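You operate a simulated robot arm through the tools that you are given. There is no shell and no other tool. Be economical: measure what you need, move in short steps, check, and stop when the job is done.

Carry out the task below with a simulated robot arm. There is one attempt and no reset: what you move stays moved.

TASK
Clamp the pivot block in the vice, push in the yellow pin, then move it to the block tray.
Fine: vice left open.

It is judged by the outcome, as a careful person would: the job done as asked, and still so three seconds after it is handed in. It fails if anything else is knocked over, pushed out of place, dropped, spilled or broken.

THE ROBOT
A 7-joint arm with a two-finger parallel gripper, fixed in place. Base frame: the origin is at the foot of the arm, x ahead of it, y to its left, z up; the work surface is at about z = 0.78. Lengths are in m, angles in degrees, forces in N, time in s.
With the tool pointing down near the work surface it reaches from about 0.22 to 0.68 m from the base axis. Its first joint turns from -66.0 to 66.0 degrees. Payload 2.4 kg.
Tool frame: the origin (TCP) lies between the finger pads and is the grasp point; the fingertips stand 0.03 m ahead of it; z points along the fingers, y is the line along which they close. The gripper opens to 0.094 m. The fingers are 0.028 m wide and 0.01 m thick; the gripper's body (0.05 by 0.096 m) begins 0.055 m behind the TCP.
Orientation is told as [roll, pitch, yaw] about the base's x, y, z axes, in that order, counted from this pose: with the fingers straight down and closing along the base's y, the tool's x points along the base's -x, its y along +y and its z along -z.

THE INTERFACE
- The arm moves only by the tool drive_tool. Its argument "steps" is a list of rows, each a list of 7 numbers: the turn, a rotation vector about the tool's x, y, z in units of 180 degrees (1.0 is 180 degrees), then the shift along the tool's x, y, z in units of 500 mm (1.0 is 500 mm), then the finger opening in m, from 0 to 0.094. In form: [[wx, wy, wz, dx, dy, dz, hand], ...]. A call has 1 to 8 rows; each row is the pose to reach, as a shift and turn from the pose commanded when the call began, along the tool's axes at that moment. A call with a number of a shift or a turn outside -1 to 1 is refused whole. A row lasts 0.2 s, in which the tool goes at most 0.05 m and 8.6 degrees; a call with a longer step from one row to the next is refused whole, and so is a gripper value outside its range. A pose out of reach is approached as far as the arm can. The call stops where the force on the tool passes 50 N (or 10 N more than at its start, if that is more) or the arm is blocked; 0.2 s more then pass. The fingers move at their own pace (about 0.153 m/s each) and stop on an object; they squeeze with about 20 N. The grip force told is the motor's: it shows also when the fingers shut on nothing. Time passes only in rows, and 0.2 s behind the last, so rows that repeat a pose let the fingers close. It gives the time, the measured TCP pose, the force on the tool (base axes), the opening and the grip force at its end, in the units of the frame above (readings bear some noise).
- Cameras (640 x 400 px; columns grow to the right, rows downward): "scene" is fixed at [0.0319, 0.4739, 1.4357]; the picture's right is [-0.71, -0.70, 0.00], its down [-0.46, 0.46, -0.76] and it looks along [0.53, -0.54, -0.65] (base axes); focal length 346 px, centre (320, 200). "wrist" rides on the gripper at [-0.037, 0, -0.058] in the tool frame; the picture's right is [0.00, -1.00, 0.00], its down [0.97, 0.00, -0.24] and it looks along [0.24, 0.00, 0.97] (tool axes); focal length 218 px, centre (320, 200).
- grab_frame(camera): a new picture of that camera. No time passes.
- point_at(camera, pixels): there is no depth. For up to 12 entries [column, row, z] of the newest picture of that camera ("zoom" is the newest enlarged one), the place [x, y] in the base frame at which the ray of that pixel passes the height z, good to about 0.002 m, but the place of the scene camera against the robot may be out by one fixed shift of up to 0.012 m in any direction. No time passes.
- enlarge(camera, box): a new picture of the part [left, top, right, bottom] of that camera's present view, enlarged. No time passes.
- close_job(): hands the job in; it is judged then, once.

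Work in short steps. Measure before you move; look again where a grasp or a placing could have gone wrong, and mend it. You have 80 turns and 54 pictures in all, the two below and enlarged ones among them. Open the gripper and draw the arm clear of the work before you hand the job in, unless the task says otherwise; then end with one line.

The tools are called as name(argument=value, ...) on one line, values as JSON. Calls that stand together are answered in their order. drive_tool: Moves the arm, as the interface text tells. Its arguments: {"type":"object","properties":{"steps":{"type":"array"}},"required":["steps"]} The other tools are called the same way: grab_frame (camera) takes a picture; point_at (camera, pixels) gives the place at which the rays of pixels pass given heights; enlarge (camera, box) takes an enlarged picture of a part of a camera's view; close_job () hands the job in.

At the start:

```text
time_s: 0.0
position: [0.3853, 0.2409, 1.1848]
ee_rot: [-0.1, 0.0, -0.1]
ft_force: [-0.3, 0.1, -0.8]
grip_width: 0.0939
grip_force: 0.1
```

scene: 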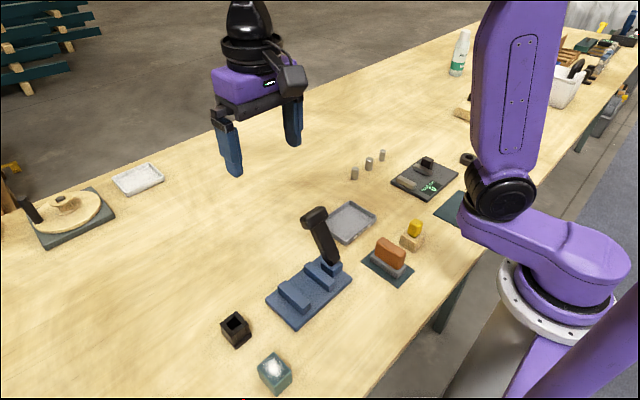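
wrist: 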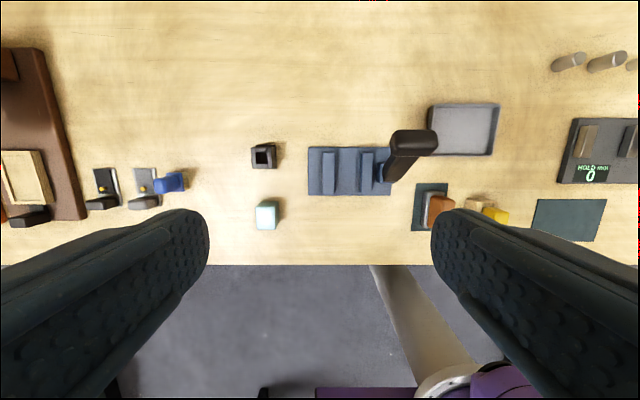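

The vice (blue, near scene 310,290), a brown block on a pad (390,255), a yellow pin in a wooden holder (412,232) and trays are in view. I'll enlarge to identify them.

enlarge(camera="scene", box=[210, 190, 450, 340])

enlarge(camera="wrist", box=[230, 80, 520, 260])

enlarge(camera="scene", box=[340, 130, 500, 230])

```text
2.67 times, centred on (330, 265) of scene
```

zoom: 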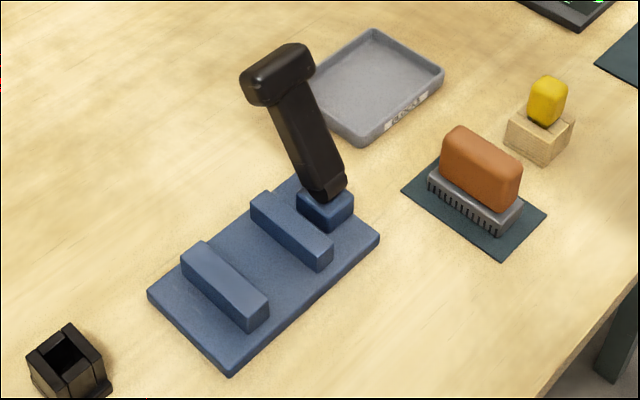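

```text
2.21 times, centred on (375, 170) of wrist
```

zoom: 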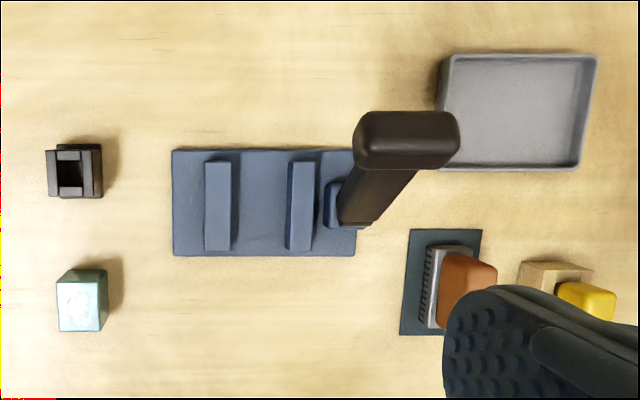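

```text
4.00 times, centred on (420, 180) of scene
```

zoom: 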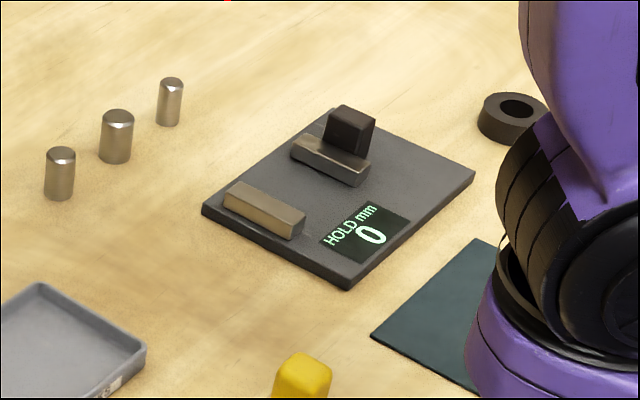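

I'll read the tray labels and inspect the candidate blocks closely.

enlarge(camera="scene", box=[320, 195, 384, 245])

enlarge(camera="scene", box=[210, 300, 306, 400])

enlarge(camera="scene", box=[100, 155, 180, 205])

```text
8.00 times, centred on (352, 220) of scene
```

zoom: 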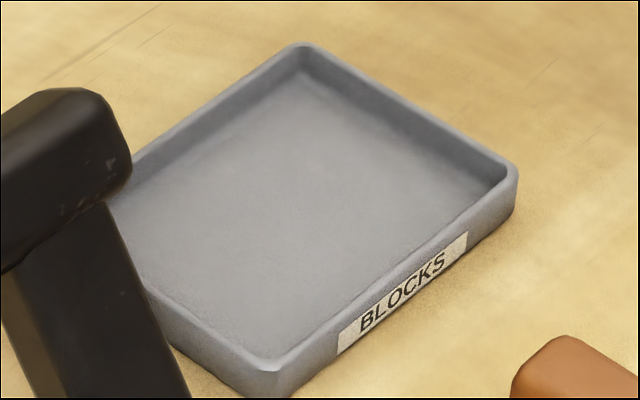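

```text
4.00 times, centred on (258, 350) of scene
```

zoom: 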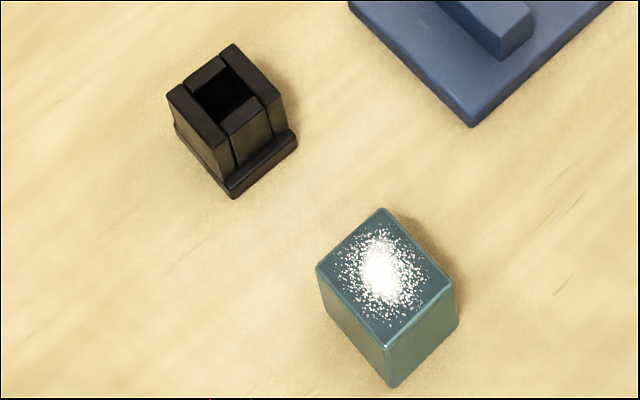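

```text
8.00 times, centred on (140, 180) of scene
```

zoom: 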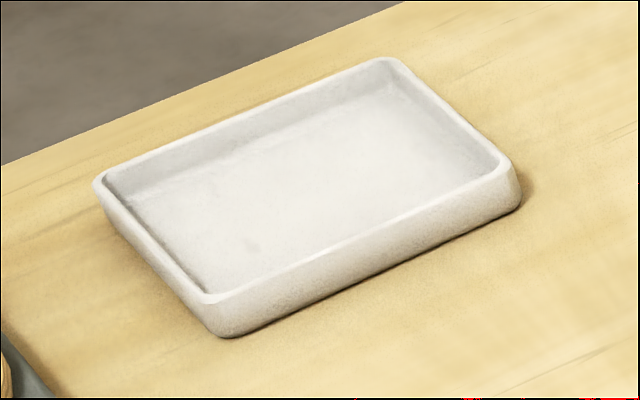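

The grey tray is labelled BLOCKS; the teal block's top carries white chips or powder and the black piece has a square hole. I'll measure rough places from the wrist picture before going closer.

point_at(camera="wrist", pixels=[[263, 155, 0.82], [266, 213, 0.82], [327, 172, 0.81], [367, 172, 0.81], [308, 148, 0.79], [389, 195, 0.79], [428, 212, 0.82], [494, 213, 0.83], [463, 130, 0.785], [413, 140, 0.9]])

point_at(camera="scene", pixels=[[236, 322, 0.82], [275, 368, 0.82], [390, 250, 0.83], [413, 228, 0.83], [350, 223, 0.785]])

```text
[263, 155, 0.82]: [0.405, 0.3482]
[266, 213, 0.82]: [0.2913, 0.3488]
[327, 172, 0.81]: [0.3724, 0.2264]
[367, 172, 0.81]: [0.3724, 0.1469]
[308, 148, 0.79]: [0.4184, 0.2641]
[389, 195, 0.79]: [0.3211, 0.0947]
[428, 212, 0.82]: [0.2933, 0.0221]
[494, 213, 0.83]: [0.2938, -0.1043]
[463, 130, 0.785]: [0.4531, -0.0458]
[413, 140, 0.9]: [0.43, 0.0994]
```

```text
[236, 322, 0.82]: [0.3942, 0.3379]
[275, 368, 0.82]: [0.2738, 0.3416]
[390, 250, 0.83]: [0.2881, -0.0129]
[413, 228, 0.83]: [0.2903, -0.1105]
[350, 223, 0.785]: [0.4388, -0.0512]
```

I move toward the teal and black pieces to view them closer, staying well above everything.

drive_tool(steps=[[0, 0, 0, 0.012, 0.04, 0.08, 0.094], [0, 0, 0, 0.024, 0.08, 0.16, 0.094], [0, 0, 0, 0.036, 0.12, 0.24, 0.094], [0, 0, 0, 0.048, 0.16, 0.32, 0.094], [0, 0, 0, 0.06, 0.2, 0.4, 0.094]])

grab_frame(camera="wrist")

enlarge(camera="wrist", box=[230, 60, 422, 260])

```text
time_s: 1.2
position: [0.3539, 0.3399, 0.986]
ee_rot: [-0.1, 0.0, -0.1]
ft_force: [0.5, 0.1, -0.2]
grip_width: 0.094
grip_force: 0.0
```

```text
45 pictures are left
```

wrist: 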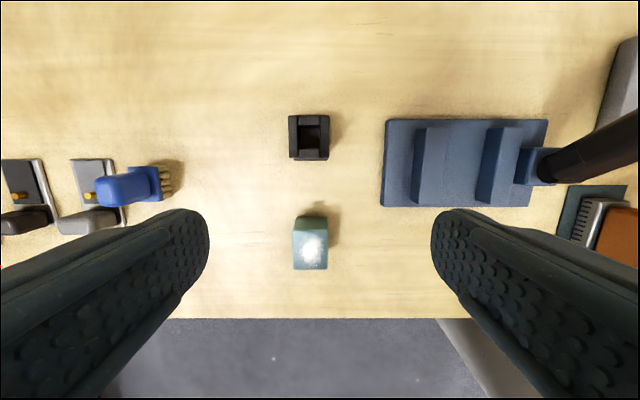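

```text
2.00 times, centred on (326, 160) of wrist
```

zoom: 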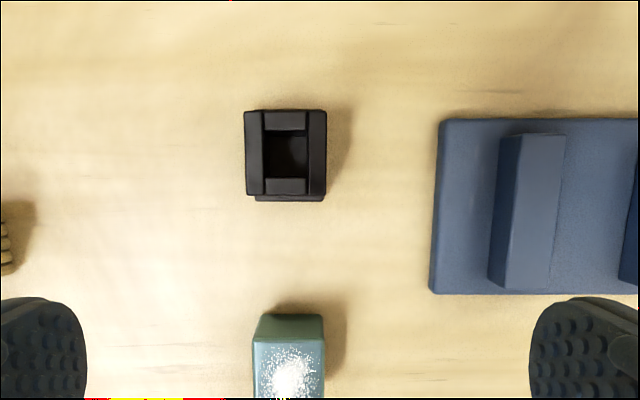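

I lower further for a clear look at both the black and the teal piece.

drive_tool(steps=[[0, 0, 0, 0, 0.01, 0.06, 0.094], [0, 0, 0, 0, 0.02, 0.12, 0.094]])

enlarge(camera="wrist", box=[240, 80, 400, 180])

enlarge(camera="wrist", box=[240, 220, 400, 320])

enlarge(camera="scene", box=[395, 210, 435, 260])

```text
time_s: 1.8
position: [0.3542, 0.3514, 0.926]
ee_rot: [0.0, 0.1, 0.0]
ft_force: [-0.3, 0.0, -0.2]
grip_width: 0.0941
grip_force: 0.1
```

```text
4.00 times, centred on (320, 130) of wrist
```

zoom: 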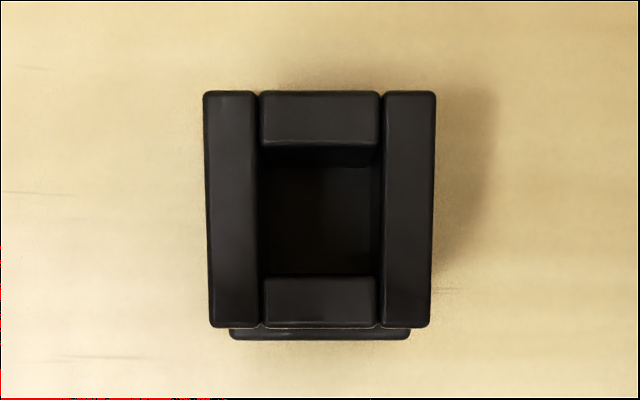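

```text
4.00 times, centred on (320, 270) of wrist
```

zoom: 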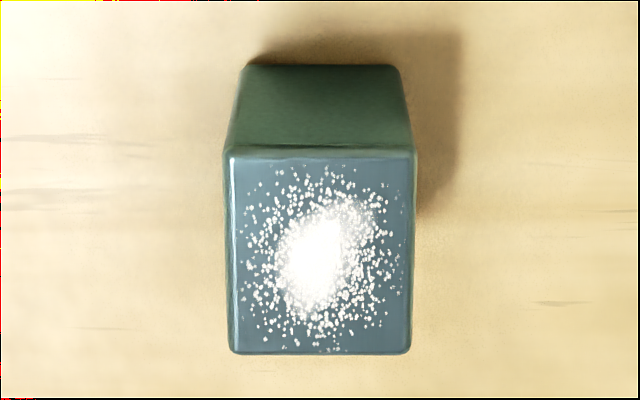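

```text
8.00 times, centred on (415, 235) of scene
```

zoom: 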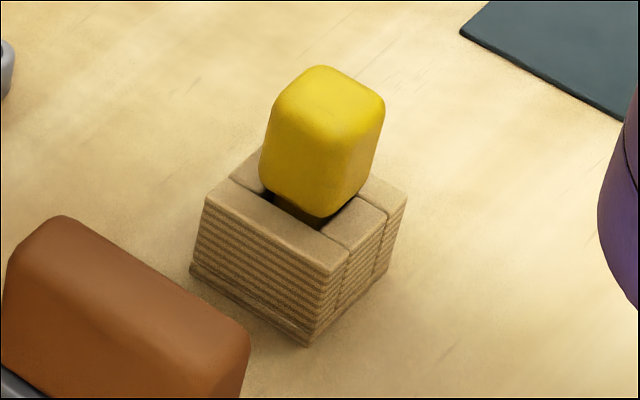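

The black piece with the socket is the pivot block (the teal one is solid, only dusted). I take a wrist frame and measure the block and vice.

grab_frame(camera="wrist")

point_at(camera="wrist", pixels=[[291, 103, 0.82], [349, 103, 0.82], [292, 162, 0.82], [347, 162, 0.82], [297, 165, 0.785], [342, 165, 0.785], [291, 103, 0.83], [349, 162, 0.83]])

```text
40 pictures are left
```

wrist: 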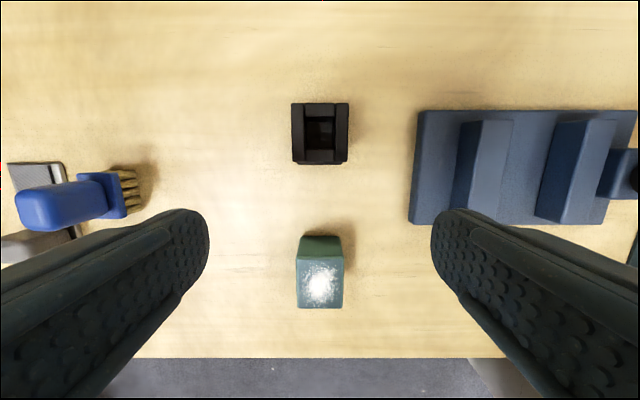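

```text
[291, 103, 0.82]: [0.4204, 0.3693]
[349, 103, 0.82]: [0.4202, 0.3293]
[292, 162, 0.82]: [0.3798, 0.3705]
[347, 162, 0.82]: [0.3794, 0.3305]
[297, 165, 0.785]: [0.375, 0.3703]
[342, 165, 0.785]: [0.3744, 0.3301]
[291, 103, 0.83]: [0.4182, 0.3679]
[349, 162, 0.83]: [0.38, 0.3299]
```

Pivot block: centre about (0.399, 0.350), 40 mm square. Now I move above the vice for a look at its jaws and handle.

drive_tool(steps=[[0, 0, 0, 0, 0, -0.08, 0.094], [0, 0, 0, 0, -0.06, -0.14, 0.094], [0, 0, 0, 0, -0.14, -0.16, 0.094], [0, 0, 0, 0, -0.22, -0.16, 0.094], [0, 0, 0, 0, -0.3, -0.16, 0.094], [0, 0, 0, 0, -0.36, -0.16, 0.094]])

grab_frame(camera="wrist")

enlarge(camera="scene", box=[255, 200, 365, 330])

```text
time_s: 3.2
position: [0.3565, 0.1666, 1.0043]
ee_rot: [0.0, -0.1, 0.0]
ft_force: [0.3, 0.0, -0.1]
grip_width: 0.094
grip_force: 0.0
```

```text
39 pictures are left
```

wrist: 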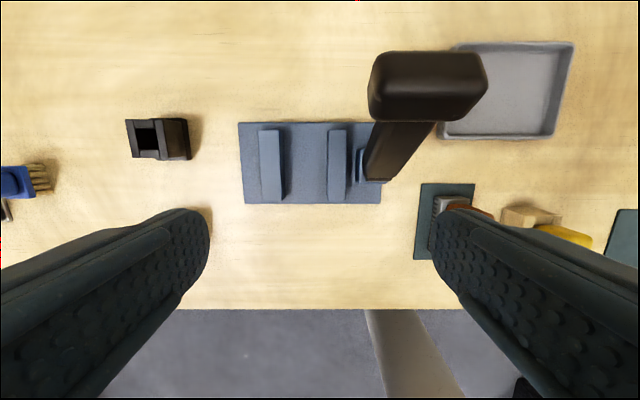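

```text
3.08 times, centred on (310, 265) of scene
```

zoom: 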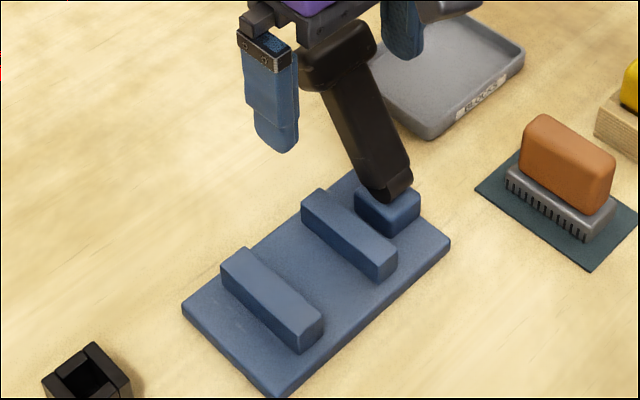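

I measure jaws, base plate and lever. The lever stands at y≈0.10 leaning toward +x with its head near (0.43, 0.10, 0.91).

point_at(camera="wrist", pixels=[[258, 130, 0.82], [278, 130, 0.82], [328, 130, 0.82], [347, 130, 0.82], [262, 200, 0.82], [282, 200, 0.82], [328, 202, 0.82], [348, 202, 0.82], [238, 122, 0.79], [380, 203, 0.79], [245, 203, 0.79], [284, 200, 0.79]])

enlarge(camera="wrist", box=[220, 100, 412, 220])

```text
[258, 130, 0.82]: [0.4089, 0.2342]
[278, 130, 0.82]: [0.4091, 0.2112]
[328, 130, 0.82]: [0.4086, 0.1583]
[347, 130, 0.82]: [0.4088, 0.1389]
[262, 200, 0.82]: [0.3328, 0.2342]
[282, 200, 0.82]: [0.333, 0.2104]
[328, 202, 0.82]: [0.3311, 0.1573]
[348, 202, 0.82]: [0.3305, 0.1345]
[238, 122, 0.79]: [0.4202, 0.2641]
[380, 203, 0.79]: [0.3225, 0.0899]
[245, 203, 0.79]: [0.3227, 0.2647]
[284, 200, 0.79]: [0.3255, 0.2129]
```

```text
3.33 times, centred on (316, 160) of wrist
```

zoom: 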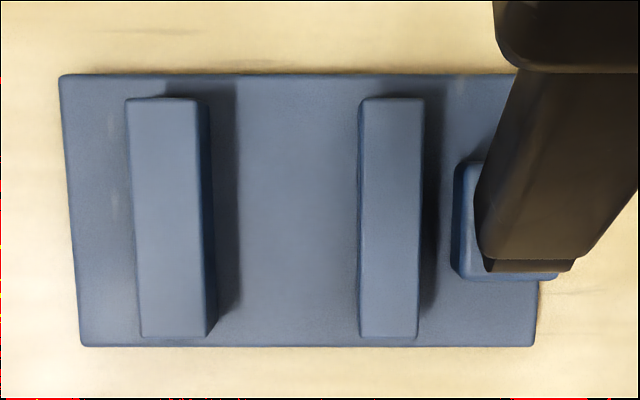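

Gap between jaws is y 0.158–0.212 (54 mm), x 0.331–0.409, so the 40 mm block must be held across x. I go over the block while turning the tool +90° yaw.

drive_tool(steps=[[0, 0, -0.047, -0.0106, 0.0459, 0, 0.094], [0, 0, -0.094, -0.0212, 0.0918, 0, 0.094], [0, 0, -0.141, -0.0318, 0.1377, 0, 0.094], [0, 0, -0.188, -0.0424, 0.1836, 0, 0.094], [0, 0, -0.235, -0.053, 0.2295, 0, 0.094], [0, 0, -0.282, -0.0636, 0.2754, 0, 0.094], [0, 0, -0.329, -0.0742, 0.3213, 0, 0.094], [0, 0, -0.376, -0.0848, 0.3672, 0, 0.094]])

drive_tool(steps=[[0, 0, -0.042, 0, 0, 0, 0.094], [0, 0, -0.084, 0, 0, 0, 0.094], [0, 0, -0.124, 0, 0, 0, 0.094]])

grab_frame(camera="wrist")

```text
time_s: 5.0
position: [0.3999, 0.354, 1.0063]
ee_rot: [0.1, 0.0, 67.9]
ft_force: [0.5, -0.2, -0.9]
grip_width: 0.094
grip_force: 0.1
```

```text
time_s: 5.8
position: [0.3981, 0.3527, 1.0052]
ee_rot: [0.0, 0.0, 90.1]
ft_force: [-0.2, 0.0, 0.3]
grip_width: 0.094
grip_force: 0.1
```

```text
36 pictures are left
```

wrist: 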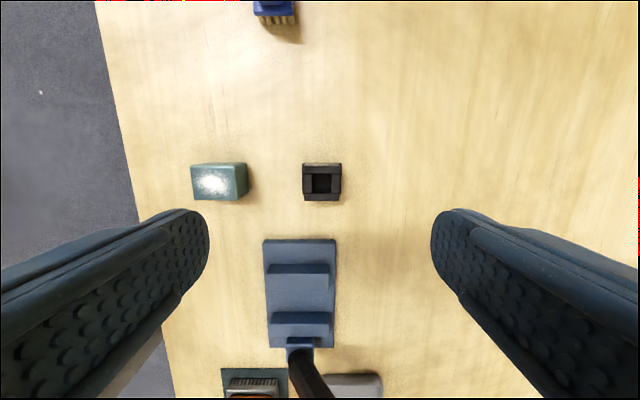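

The block's top appears at (303–341, 163–200); I check its centre again before descending.

point_at(camera="wrist", pixels=[[303, 164, 0.82], [341, 164, 0.82], [303, 200, 0.82], [341, 200, 0.82], [246, 180, 0.82]])

drive_tool(steps=[[0, 0, 0, 0, 0, 0.09, 0.094], [0, 0, 0, 0.004, 0, 0.18, 0.094], [0, 0, 0, 0.004, 0, 0.26, 0.094]])

grab_frame(camera="wrist")

```text
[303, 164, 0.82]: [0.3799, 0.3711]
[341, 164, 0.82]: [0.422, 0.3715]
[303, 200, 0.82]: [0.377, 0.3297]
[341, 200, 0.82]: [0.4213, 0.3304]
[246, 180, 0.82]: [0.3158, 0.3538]
```

```text
time_s: 6.6
position: [0.3984, 0.3514, 0.8746]
ee_rot: [0.0, 0.1, 89.9]
ft_force: [0.3, -0.8, 0.2]
grip_width: 0.094
grip_force: 0.0
```

```text
35 pictures are left
```

wrist: 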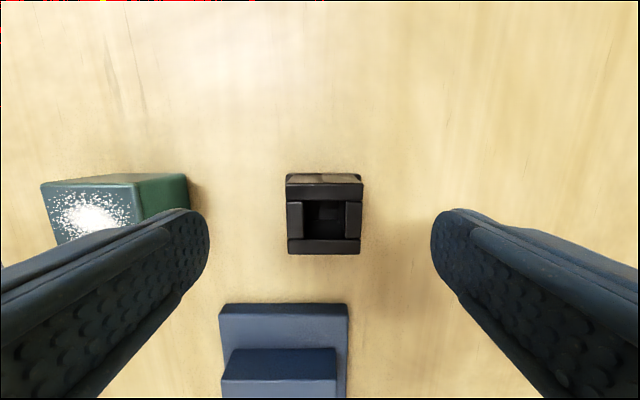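

The block is centred between the fingers (324, 218). I descend to z≈0.815 and close.

drive_tool(steps=[[0, 0, 0, 0.002, -0.003, 0.06, 0.094], [0, 0, 0, 0.004, -0.004, 0.117, 0.094], [0, 0, 0, 0.004, -0.004, 0.117, 0.03], [0, 0, 0, 0.004, -0.004, 0.117, 0.03], [0, 0, 0, 0.004, -0.004, 0.117, 0.03]])

grab_frame(camera="wrist")

```text
time_s: 7.8
position: [0.3999, 0.3506, 0.8174]
ee_rot: [0.0, 0.0, 90.0]
ft_force: [-0.4, -0.8, 0.2]
grip_width: 0.0494
grip_force: 19.7
```

```text
34 pictures are left
```

wrist: 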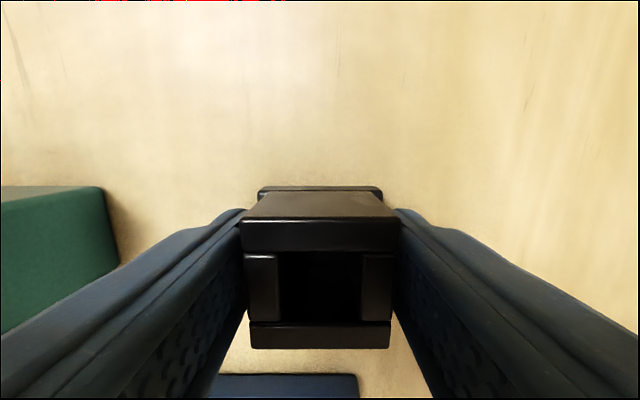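

The 49 mm width means the tips hold the wider flange at the bottom. I open, go up 12 mm and regrip on the walls.

drive_tool(steps=[[0, 0, 0, 0, 0, 0, 0.07], [0, 0, 0, 0, 0, -0.012, 0.07], [0, 0, 0, 0, 0, -0.024, 0.07], [0, 0, 0, 0, 0, -0.024, 0.02], [0, 0, 0, 0, 0, -0.024, 0.02], [0, 0, 0, 0, 0, -0.024, 0.02]])

```text
time_s: 9.2
position: [0.4004, 0.3486, 0.8301]
ee_rot: [-0.1, -0.1, 90.0]
ft_force: [-4.9, -4.4, 36.0]
grip_width: 0.0399
grip_force: 19.9
```

Grip is 40 mm on the walls, but 36 N upward suggests the tips press on the flange. I raise 3 mm and read again.

drive_tool(steps=[[0, 0, 0, 0, 0, -0.006, 0.02]])

```text
time_s: 9.6
position: [0.3989, 0.3479, 0.8305]
ee_rot: [0.1, 0.1, 90.1]
ft_force: [0.0, -0.2, -1.0]
grip_width: 0.0394
grip_force: 20.0
```

Force is gone. Now I lift the block and look.

drive_tool(steps=[[0, 0, 0, 0, 0, -0.04, 0.02], [0, 0, 0, 0, 0, -0.12, 0.02], [0, 0, 0, 0, 0, -0.2, 0.02]])

grab_frame(camera="wrist")

enlarge(camera="scene", box=[180, 220, 340, 360])

```text
time_s: 10.4
position: [0.3999, 0.348, 0.9309]
ee_rot: [0.0, 0.0, 90.0]
ft_force: [0.0, -0.2, -2.3]
grip_width: 0.0399
grip_force: 20.3
```

```text
33 pictures are left
```

wrist: 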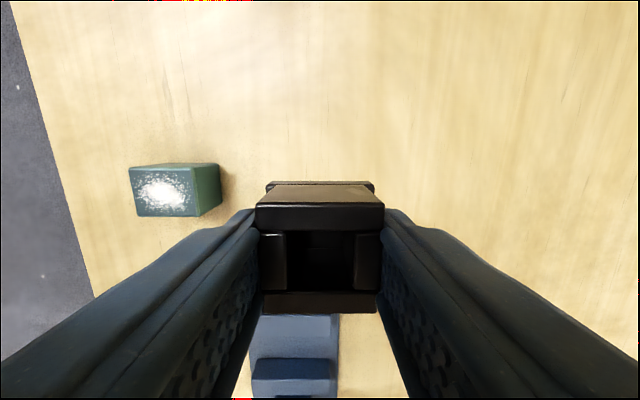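

```text
2.86 times, centred on (260, 290) of scene
```

zoom: 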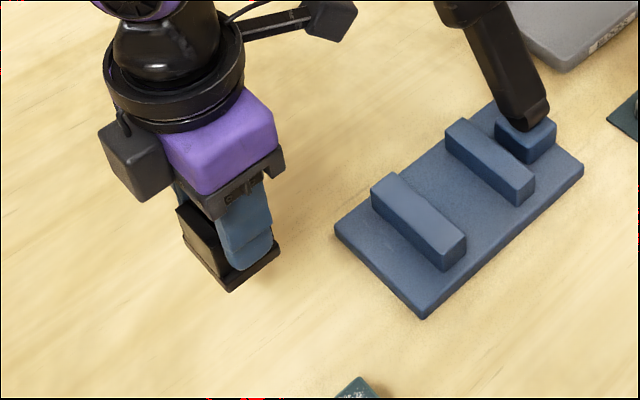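

Block held. I carry it to above the jaw gap (TCP 0.370, 0.183) at this height.

drive_tool(steps=[[0, 0, 0, 0.08, 0.015, 0, 0.02], [0, 0, 0, 0.16, 0.03, 0, 0.02], [0, 0, 0, 0.24, 0.045, 0, 0.02], [0, 0, 0, 0.33, 0.06, 0, 0.02], [0, 0, 0, 0.33, 0.06, 0, 0.02]])

grab_frame(camera="wrist")

enlarge(camera="scene", box=[240, 190, 380, 330])

```text
time_s: 11.6
position: [0.3676, 0.1831, 0.9319]
ee_rot: [0.0, 0.1, 90.1]
ft_force: [-0.7, 0.6, -1.1]
grip_width: 0.0395
grip_force: 19.3
```

```text
31 pictures are left
```

wrist: 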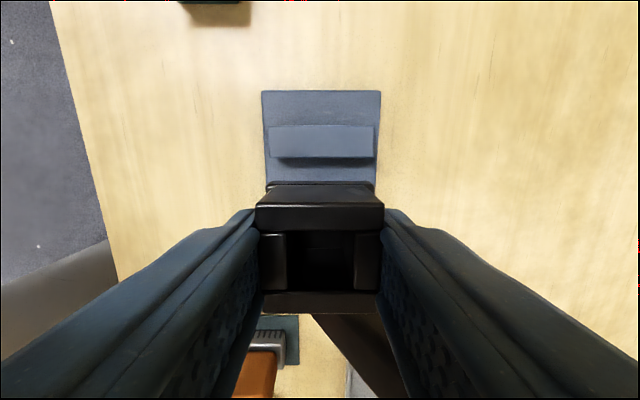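

```text
2.86 times, centred on (310, 260) of scene
```

zoom: 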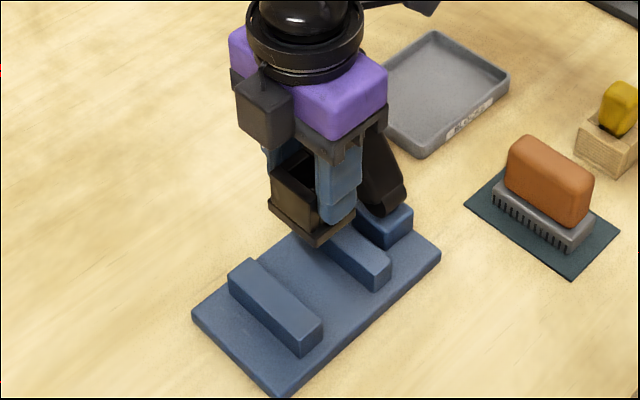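

I recheck jaw 1's inner edge (row ≈157) from here.

point_at(camera="wrist", pixels=[[320, 157, 0.81], [320, 157, 0.82], [320, 126, 0.82], [320, 126, 0.81], [262, 92, 0.79], [381, 92, 0.79]])

```text
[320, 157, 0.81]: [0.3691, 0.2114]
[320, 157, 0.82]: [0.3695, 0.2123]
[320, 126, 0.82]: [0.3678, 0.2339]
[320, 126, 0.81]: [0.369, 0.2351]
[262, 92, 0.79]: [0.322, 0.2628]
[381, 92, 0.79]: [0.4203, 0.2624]
```

Jaw gap confirmed. I lower the block to just above the vice bed.

drive_tool(steps=[[0, 0, 0, 0, 0, 0.05, 0.02], [0, 0, 0, 0, -0.003, 0.1, 0.02], [0, 0, 0, 0, -0.003, 0.14, 0.02]])

enlarge(camera="scene", box=[250, 200, 370, 330])

```text
time_s: 12.4
position: [0.3725, 0.1838, 0.8604]
ee_rot: [0.0, 0.0, 90.0]
ft_force: [-0.5, 0.1, -1.3]
grip_width: 0.0397
grip_force: 20.3
```

```text
3.08 times, centred on (310, 265) of scene
```

zoom: 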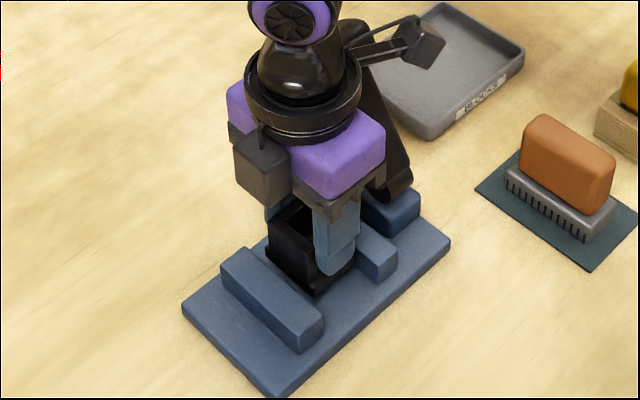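

It is between the jaws. I lower in 3 mm steps to touch the bed.

drive_tool(steps=[[0, 0, 0, 0, 0, 0.008, 0.02], [0, 0, 0, 0, 0, 0.016, 0.02], [0, 0, 0, 0, 0, 0.022, 0.02], [0, 0, 0, 0, 0, 0.028, 0.02]])

```text
time_s: 13.4
position: [0.3708, 0.1842, 0.8467]
ee_rot: [0.0, 0.0, 90.0]
ft_force: [0.0, 1.0, -1.5]
grip_width: 0.0399
grip_force: 20.6
```

drive_tool(steps=[[0, 0, 0, 0, 0, 0.004, 0.02], [0, 0, 0, 0, 0, 0.008, 0.02], [0, 0, 0, 0, 0, 0.008, 0.02]])

```text
time_s: 14.2
position: [0.3705, 0.1849, 0.8446]
ee_rot: [0.0, 0.0, 89.9]
ft_force: [-3.3, -2.2, 11.2]
grip_width: 0.04
grip_force: 20.0
stopped in row 3: the force on the tool passed its limit (the readings are from after the stop); the commanded pose is now the measured one
```

Contact with the bed at z 0.8446. I release and lift straight up.

drive_tool(steps=[[0, 0, 0, 0, 0, 0, 0.06], [0, 0, 0, 0, 0, 0, 0.06], [0, 0, 0, 0, 0, -0.06, 0.06], [0, 0, 0, 0, 0, -0.14, 0.06], [0, 0, 0, 0, 0, -0.22, 0.06], [0, 0, 0, 0, 0, -0.3, 0.06]])

grab_frame(camera="wrist")

enlarge(camera="scene", box=[250, 200, 370, 330])

```text
time_s: 15.6
position: [0.3688, 0.1816, 0.9946]
ee_rot: [0.0, 0.0, 90.0]
ft_force: [-0.2, 0.2, 0.3]
grip_width: 0.0598
grip_force: 0.0
```

```text
28 pictures are left
```

wrist: 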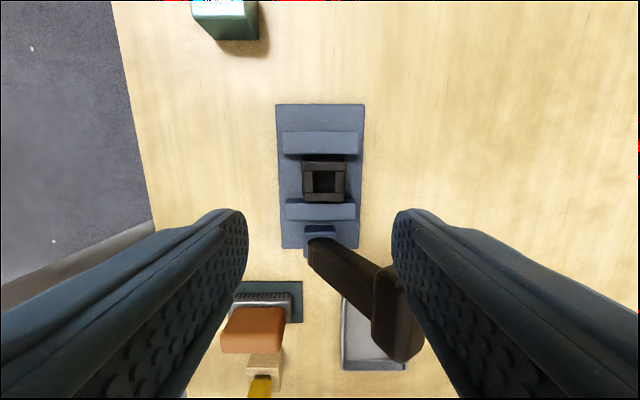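

```text
3.08 times, centred on (310, 265) of scene
```

zoom: 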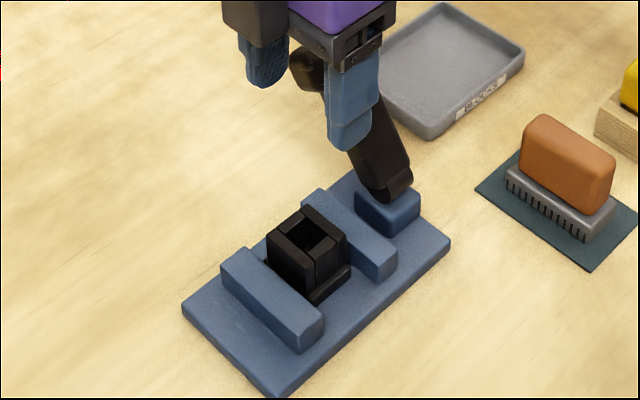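

The block sits well between the jaws. The lever head measures x 0.41–0.45, y 0.06–0.125, z≈0.915; I go above it with fingers open to straddle it along x.

drive_tool(steps=[[0, 0, 0, 0.06, -0.04, -0.02, 0.09], [0, 0, 0, 0.12, -0.08, -0.02, 0.09], [0, 0, 0, 0.173, -0.122, -0.02, 0.09], [0, 0, 0, 0.173, -0.122, -0.02, 0.09]])

grab_frame(camera="wrist")

enlarge(camera="scene", box=[250, 160, 390, 290])

```text
time_s: 16.6
position: [0.4321, 0.0964, 1.0042]
ee_rot: [0.0, 0.0, 90.0]
ft_force: [0.9, 0.1, 0.5]
grip_width: 0.0898
grip_force: 0.0
```

```text
26 pictures are left
```

wrist: 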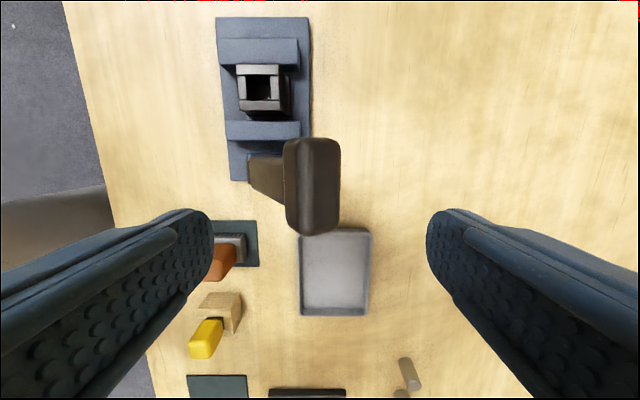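

```text
3.08 times, centred on (320, 225) of scene
```

zoom: 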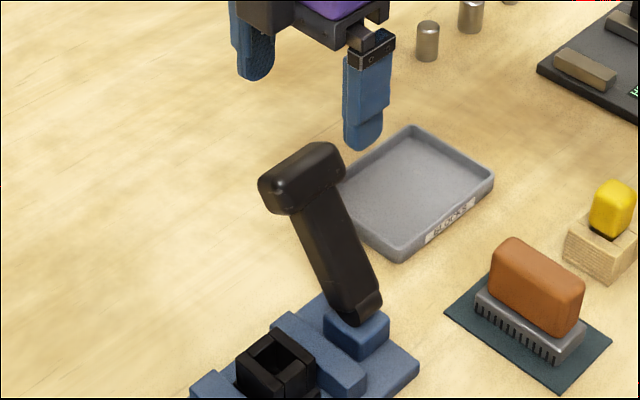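

Head is centred near x 0.427, y 0.105, between the fingers. I descend to straddle it.

drive_tool(steps=[[0, 0, 0, -0.008, 0.004, 0.06, 0.09], [0, 0, 0, -0.016, 0.008, 0.12, 0.09], [0, 0, 0, -0.016, 0.008, 0.18, 0.09]])

enlarge(camera="scene", box=[250, 160, 390, 290])

```text
time_s: 17.4
position: [0.4284, 0.1062, 0.9167]
ee_rot: [-0.1, -0.1, 90.0]
ft_force: [-0.4, 0.5, 0.4]
grip_width: 0.0897
grip_force: 0.0
```

```text
3.08 times, centred on (320, 225) of scene
```

zoom: 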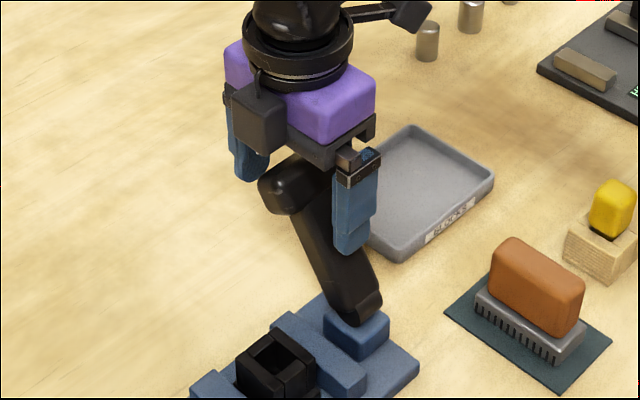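

Straddled. I pull gently toward −x (tool +y), watching the force.

drive_tool(steps=[[0, 0, 0, 0, 0.03, 0, 0.09], [0, 0, 0, 0, 0.06, 0, 0.09], [0, 0, 0, 0, 0.08, 0, 0.09], [0, 0, 0, 0, 0.1, 0, 0.09], [0, 0, 0, 0, 0.12, 0, 0.09]])

grab_frame(camera="scene")

```text
time_s: 18.6
position: [0.3686, 0.1069, 0.9147]
ee_rot: [0.0, 0.0, 89.9]
ft_force: [1.3, -0.9, 0.5]
grip_width: 0.0909
grip_force: 0.6
```

```text
23 pictures are left
```

scene: 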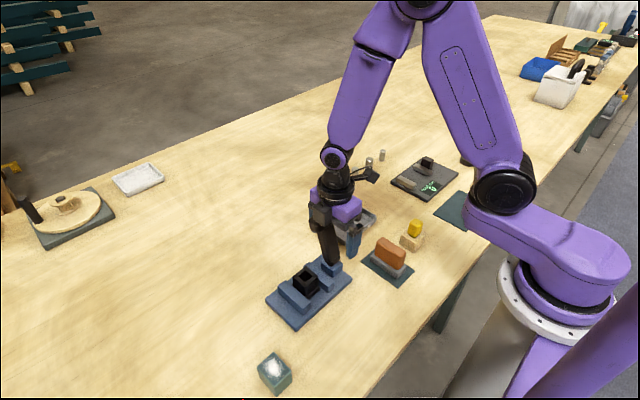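

The lever swings with little force. I continue.

drive_tool(steps=[[0, 0, 0, 0, 0.03, 0, 0.09], [0, 0, 0, 0, 0.06, 0, 0.09], [0, 0, 0, 0, 0.09, 0, 0.09], [0, 0, 0, 0, 0.12, 0, 0.09]])

enlarge(camera="scene", box=[250, 190, 390, 330])

```text
time_s: 19.6
position: [0.3071, 0.1067, 0.9136]
ee_rot: [0.0, -0.1, 90.1]
ft_force: [-0.2, 0.1, -0.1]
grip_width: 0.0902
grip_force: 0.1
```

```text
2.86 times, centred on (320, 260) of scene
```

zoom: 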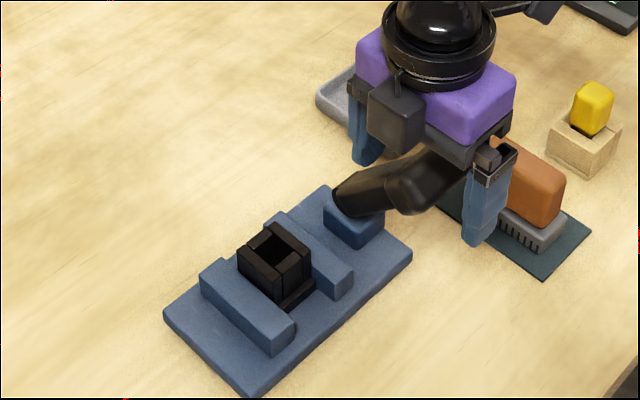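

The lever has swung over to the −x side. I rise and inspect the jaws.

drive_tool(steps=[[0, 0, 0, 0, 0, -0.08, 0.09], [0, 0, 0, -0.04, 0, -0.16, 0.09], [0, 0, 0, -0.12, -0.06, -0.18, 0.09]])

grab_frame(camera="wrist")

```text
refused: row 3 steps farther than a row can; nothing moved
```

```text
21 pictures are left
```

wrist: 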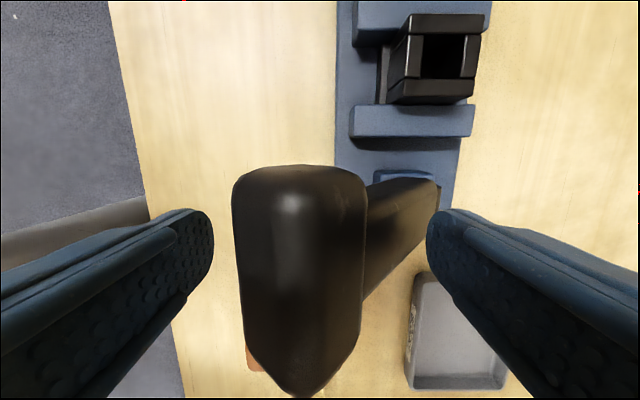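

drive_tool(steps=[[0, 0, 0, 0, 0, -0.08, 0.09], [0, 0, 0, -0.04, 0, -0.16, 0.09], [0, 0, 0, -0.1, -0.05, -0.18, 0.09], [0, 0, 0, -0.14, -0.11, -0.18, 0.09]])

enlarge(camera="wrist", box=[220, 80, 420, 280])

enlarge(camera="scene", box=[255, 220, 365, 330])

```text
time_s: 20.6
position: [0.3625, 0.1779, 1.0041]
ee_rot: [0.0, 0.0, 90.0]
ft_force: [0.5, -0.1, -0.5]
grip_width: 0.0903
grip_force: 0.0
```

```text
2.00 times, centred on (320, 180) of wrist
```

zoom: 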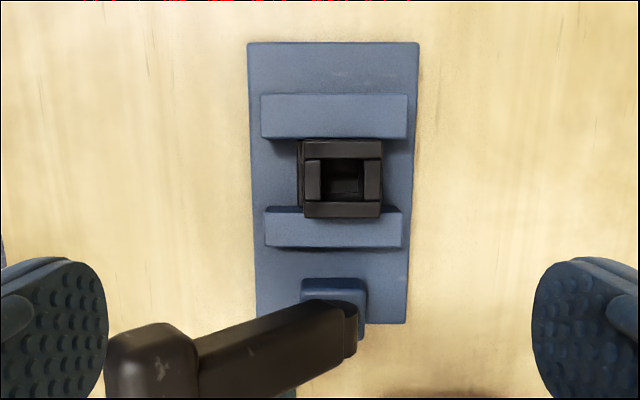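

```text
3.64 times, centred on (310, 275) of scene
```

zoom: 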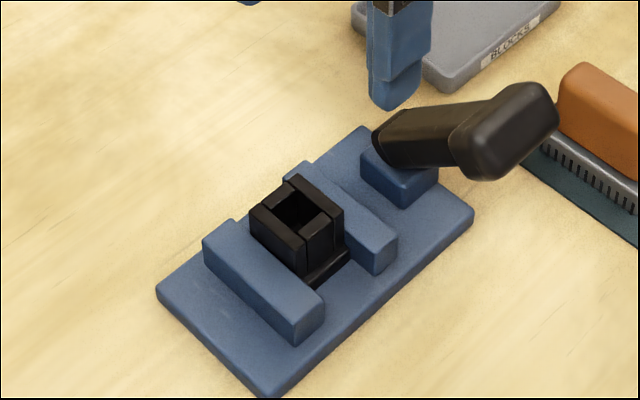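

Measuring the jaws now that the lever is over.

point_at(camera="zoom", pixels=[[310, 275, 0.8]])

grab_frame(camera="wrist")

point_at(camera="wrist", pixels=[[320, 127, 0.82], [320, 149, 0.82], [415, 185, 0.82], [360, 185, 0.82], [360, 203, 0.82], [371, 151, 0.833], [371, 188, 0.833], [410, 188, 0.833], [374, 163, 0.833]])

```text
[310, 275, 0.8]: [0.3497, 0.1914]
```

```text
18 pictures are left
```

wrist: 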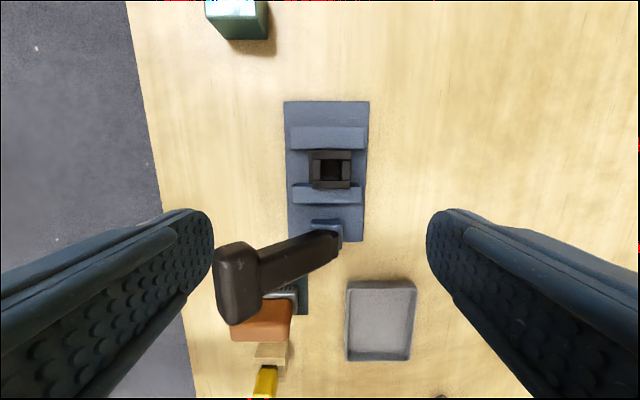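

```text
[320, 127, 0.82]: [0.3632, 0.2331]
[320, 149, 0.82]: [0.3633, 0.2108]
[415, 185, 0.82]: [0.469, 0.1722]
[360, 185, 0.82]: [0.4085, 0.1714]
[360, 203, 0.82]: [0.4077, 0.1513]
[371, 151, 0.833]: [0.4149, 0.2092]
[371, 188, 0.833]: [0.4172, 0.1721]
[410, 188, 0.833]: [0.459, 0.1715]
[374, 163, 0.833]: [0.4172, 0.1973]
```

Jaw 2 moved to y 0.171–0.151, so the block is clamped at y≈0.191. Now I move above the yellow pin (about 0.294, −0.105).

drive_tool(steps=[[0, 0, 0, 0.081, 0.02, 0, 0.09], [0, 0, 0, 0.162, 0.04, 0, 0.09], [0, 0, 0, 0.243, 0.06, 0, 0.09], [0, 0, 0, 0.324, 0.08, 0, 0.09], [0, 0, 0, 0.405, 0.1, 0, 0.09], [0, 0, 0, 0.486, 0.12, 0.04, 0.09], [0, 0, 0, 0.55, 0.14, 0.1, 0.09], [0, 0, 0, 0.55, 0.14, 0.1, 0.09]])

grab_frame(camera="wrist")

```text
time_s: 22.4
position: [0.2935, -0.0996, 0.9548]
ee_rot: [-0.2, 0.0, 90.2]
ft_force: [-0.6, -0.5, 0.1]
grip_width: 0.0899
grip_force: 0.0
```

```text
17 pictures are left
```

wrist: 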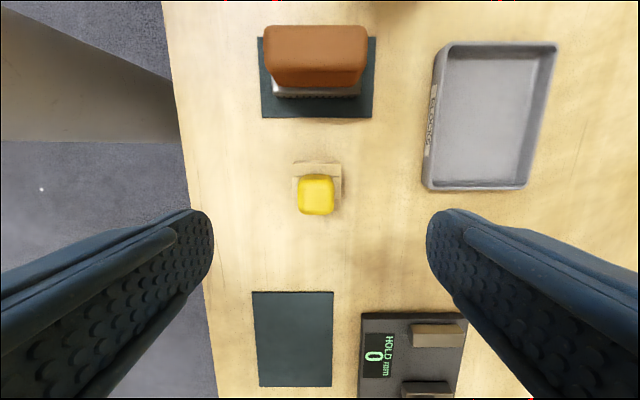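

enlarge(camera="wrist", box=[270, 140, 366, 240])

point_at(camera="wrist", pixels=[[297, 176, 0.85], [333, 176, 0.85], [315, 194, 0.85], [297, 213, 0.85], [333, 213, 0.85], [293, 178, 0.81], [341, 178, 0.81]])

```text
4.00 times, centred on (318, 190) of wrist
```

zoom: 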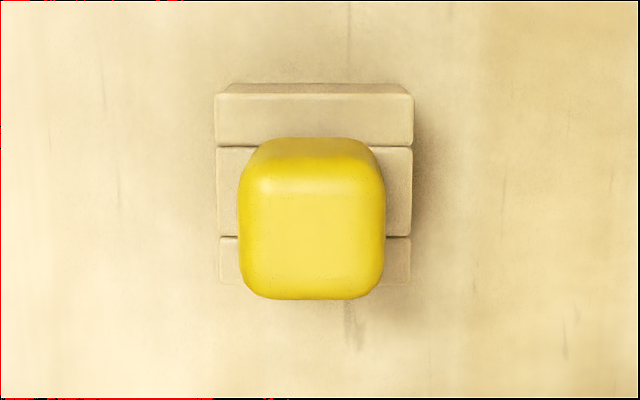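

```text
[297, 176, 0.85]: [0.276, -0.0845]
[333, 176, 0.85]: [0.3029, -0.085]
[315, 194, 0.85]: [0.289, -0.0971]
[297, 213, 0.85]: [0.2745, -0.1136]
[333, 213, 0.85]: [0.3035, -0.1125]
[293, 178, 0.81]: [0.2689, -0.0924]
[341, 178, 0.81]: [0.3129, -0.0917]
```

Holder is centred at about (0.290, −0.099), pin head about 26 mm square, top near z 0.85. I centre and lower partially.

drive_tool(steps=[[0, 0, 0, -0.001, 0.006, 0.06, 0.07], [0, 0, 0, -0.001, 0.006, 0.12, 0.07], [0, 0, 0, -0.001, 0.006, 0.16, 0.06]])

grab_frame(camera="wrist")

enlarge(camera="scene", box=[375, 190, 455, 270])

```text
time_s: 23.2
position: [0.2903, -0.0988, 0.8751]
ee_rot: [0.1, 0.0, 90.1]
ft_force: [0.1, -0.3, 0.6]
grip_width: 0.0599
grip_force: 0.1
```

```text
15 pictures are left
```

wrist: 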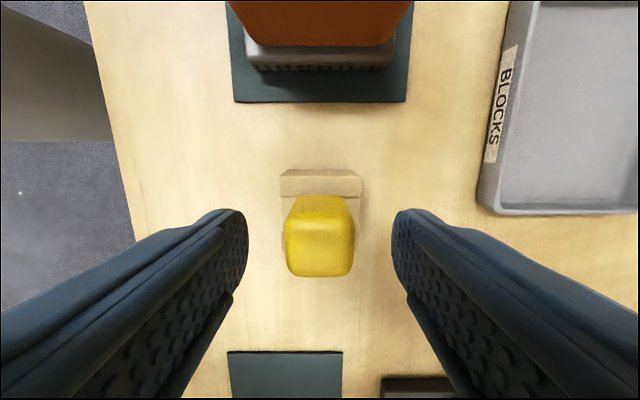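

```text
5.00 times, centred on (415, 230) of scene
```

zoom: 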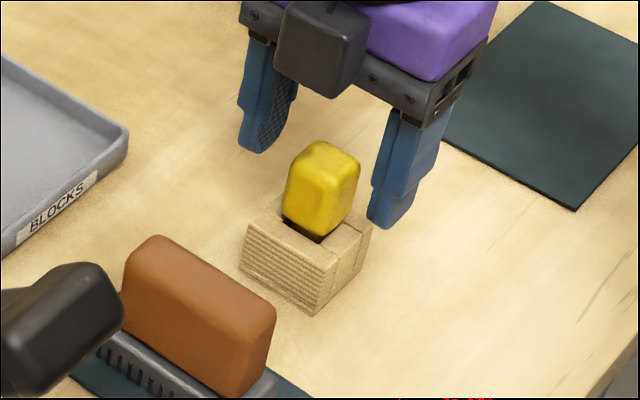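

Pin is centred between the fingers. I lower 23 mm and close on the head.

drive_tool(steps=[[0, 0, 0, 0, 0, 0.024, 0.06], [0, 0, 0, 0, 0, 0.046, 0.06], [0, 0, 0, 0, 0, 0.046, 0.015], [0, 0, 0, 0, 0, 0.046, 0.015], [0, 0, 0, 0, 0, 0.046, 0.015]])

```text
time_s: 24.4
position: [0.2897, -0.0988, 0.8516]
ee_rot: [-0.1, 0.0, 89.9]
ft_force: [0.3, -0.4, 0.6]
grip_width: 0.032
grip_force: 20.1
```

Gripped at 32 mm. I lift straight up and look.

drive_tool(steps=[[0, 0, 0, 0, 0, -0.03, 0.015], [0, 0, 0, 0, 0, -0.08, 0.015], [0, 0, 0, 0, 0, -0.15, 0.015], [0, 0, 0, 0, 0, -0.23, 0.015], [0, 0, 0, 0, 0, -0.3, 0.015]])

enlarge(camera="scene", box=[355, 130, 475, 260])

grab_frame(camera="wrist")

```text
time_s: 25.6
position: [0.2887, -0.0993, 1.0015]
ee_rot: [0.0, 0.0, 90.0]
ft_force: [0.6, -0.5, -0.4]
grip_width: 0.0319
grip_force: 20.6
```

```text
3.08 times, centred on (415, 195) of scene
```

zoom: 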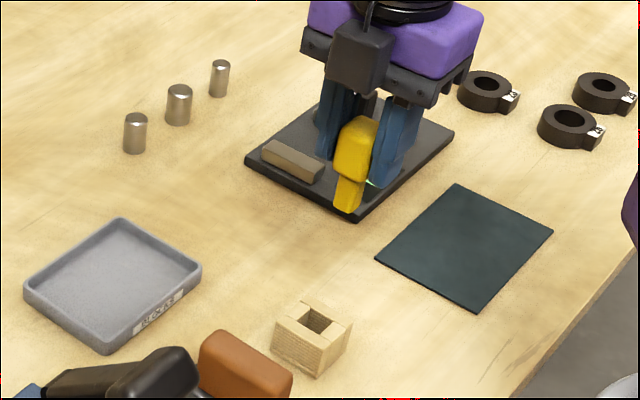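

```text
12 pictures are left
```

wrist: 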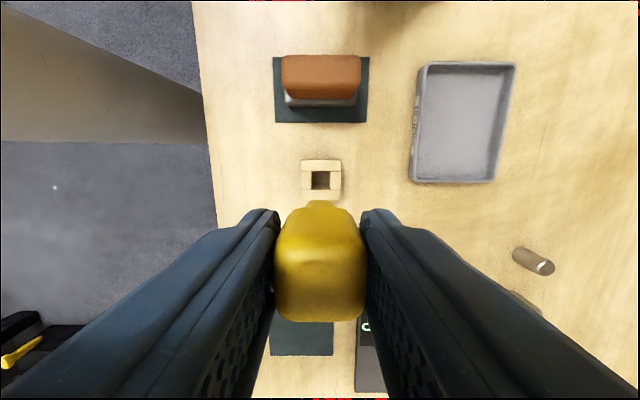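

The pin (head plus square stem) is held straight and the holder stayed put. I move to just short of the vice (TCP y≈0.13) so the wrist camera sees the block's hole unobstructed.

drive_tool(steps=[[0, 0, 0, -0.077, -0.0275, 0, 0.015], [0, 0, 0, -0.153, -0.055, 0, 0.015], [0, 0, 0, -0.23, -0.0825, 0, 0.015], [0, 0, 0, -0.306, -0.11, 0, 0.015], [0, 0, 0, -0.383, -0.1375, 0, 0.015], [0, 0, 0, -0.459, -0.165, 0, 0.015], [0, 0, 0, -0.459, -0.165, 0.06, 0.015], [0, 0, 0, -0.459, -0.165, 0.06, 0.015]])

grab_frame(camera="wrist")

```text
time_s: 27.4
position: [0.3744, 0.1291, 0.97]
ee_rot: [-0.1, 0.0, 90.0]
ft_force: [0.5, -0.4, 0.1]
grip_width: 0.0315
grip_force: 19.9
```

```text
11 pictures are left
```

wrist: 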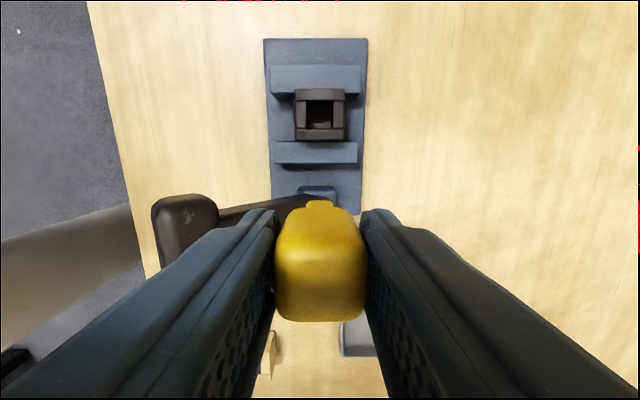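

The block is centred at column 320, in line with the pin. I enlarge to measure the hole's centre.

enlarge(camera="wrist", box=[280, 60, 360, 160])

point_at(camera="wrist", pixels=[[320, 90, 0.834], [320, 130, 0.834], [295, 110, 0.834], [345, 110, 0.834], [320, 93, 0.82], [320, 142, 0.82]])

```text
4.00 times, centred on (320, 110) of wrist
```

zoom: 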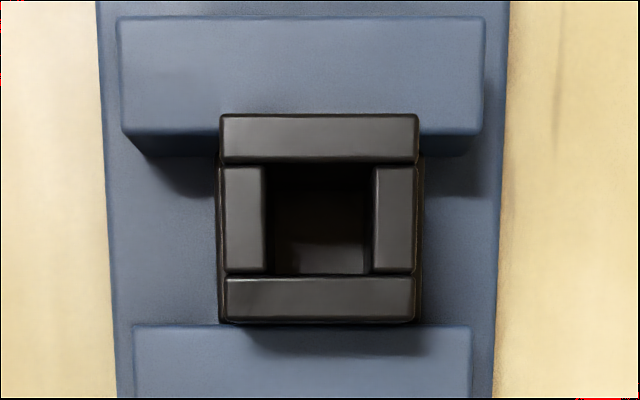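

```text
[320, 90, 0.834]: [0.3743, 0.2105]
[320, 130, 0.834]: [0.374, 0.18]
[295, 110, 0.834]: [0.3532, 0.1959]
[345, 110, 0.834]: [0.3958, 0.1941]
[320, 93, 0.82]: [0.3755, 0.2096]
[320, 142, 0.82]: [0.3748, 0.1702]
```

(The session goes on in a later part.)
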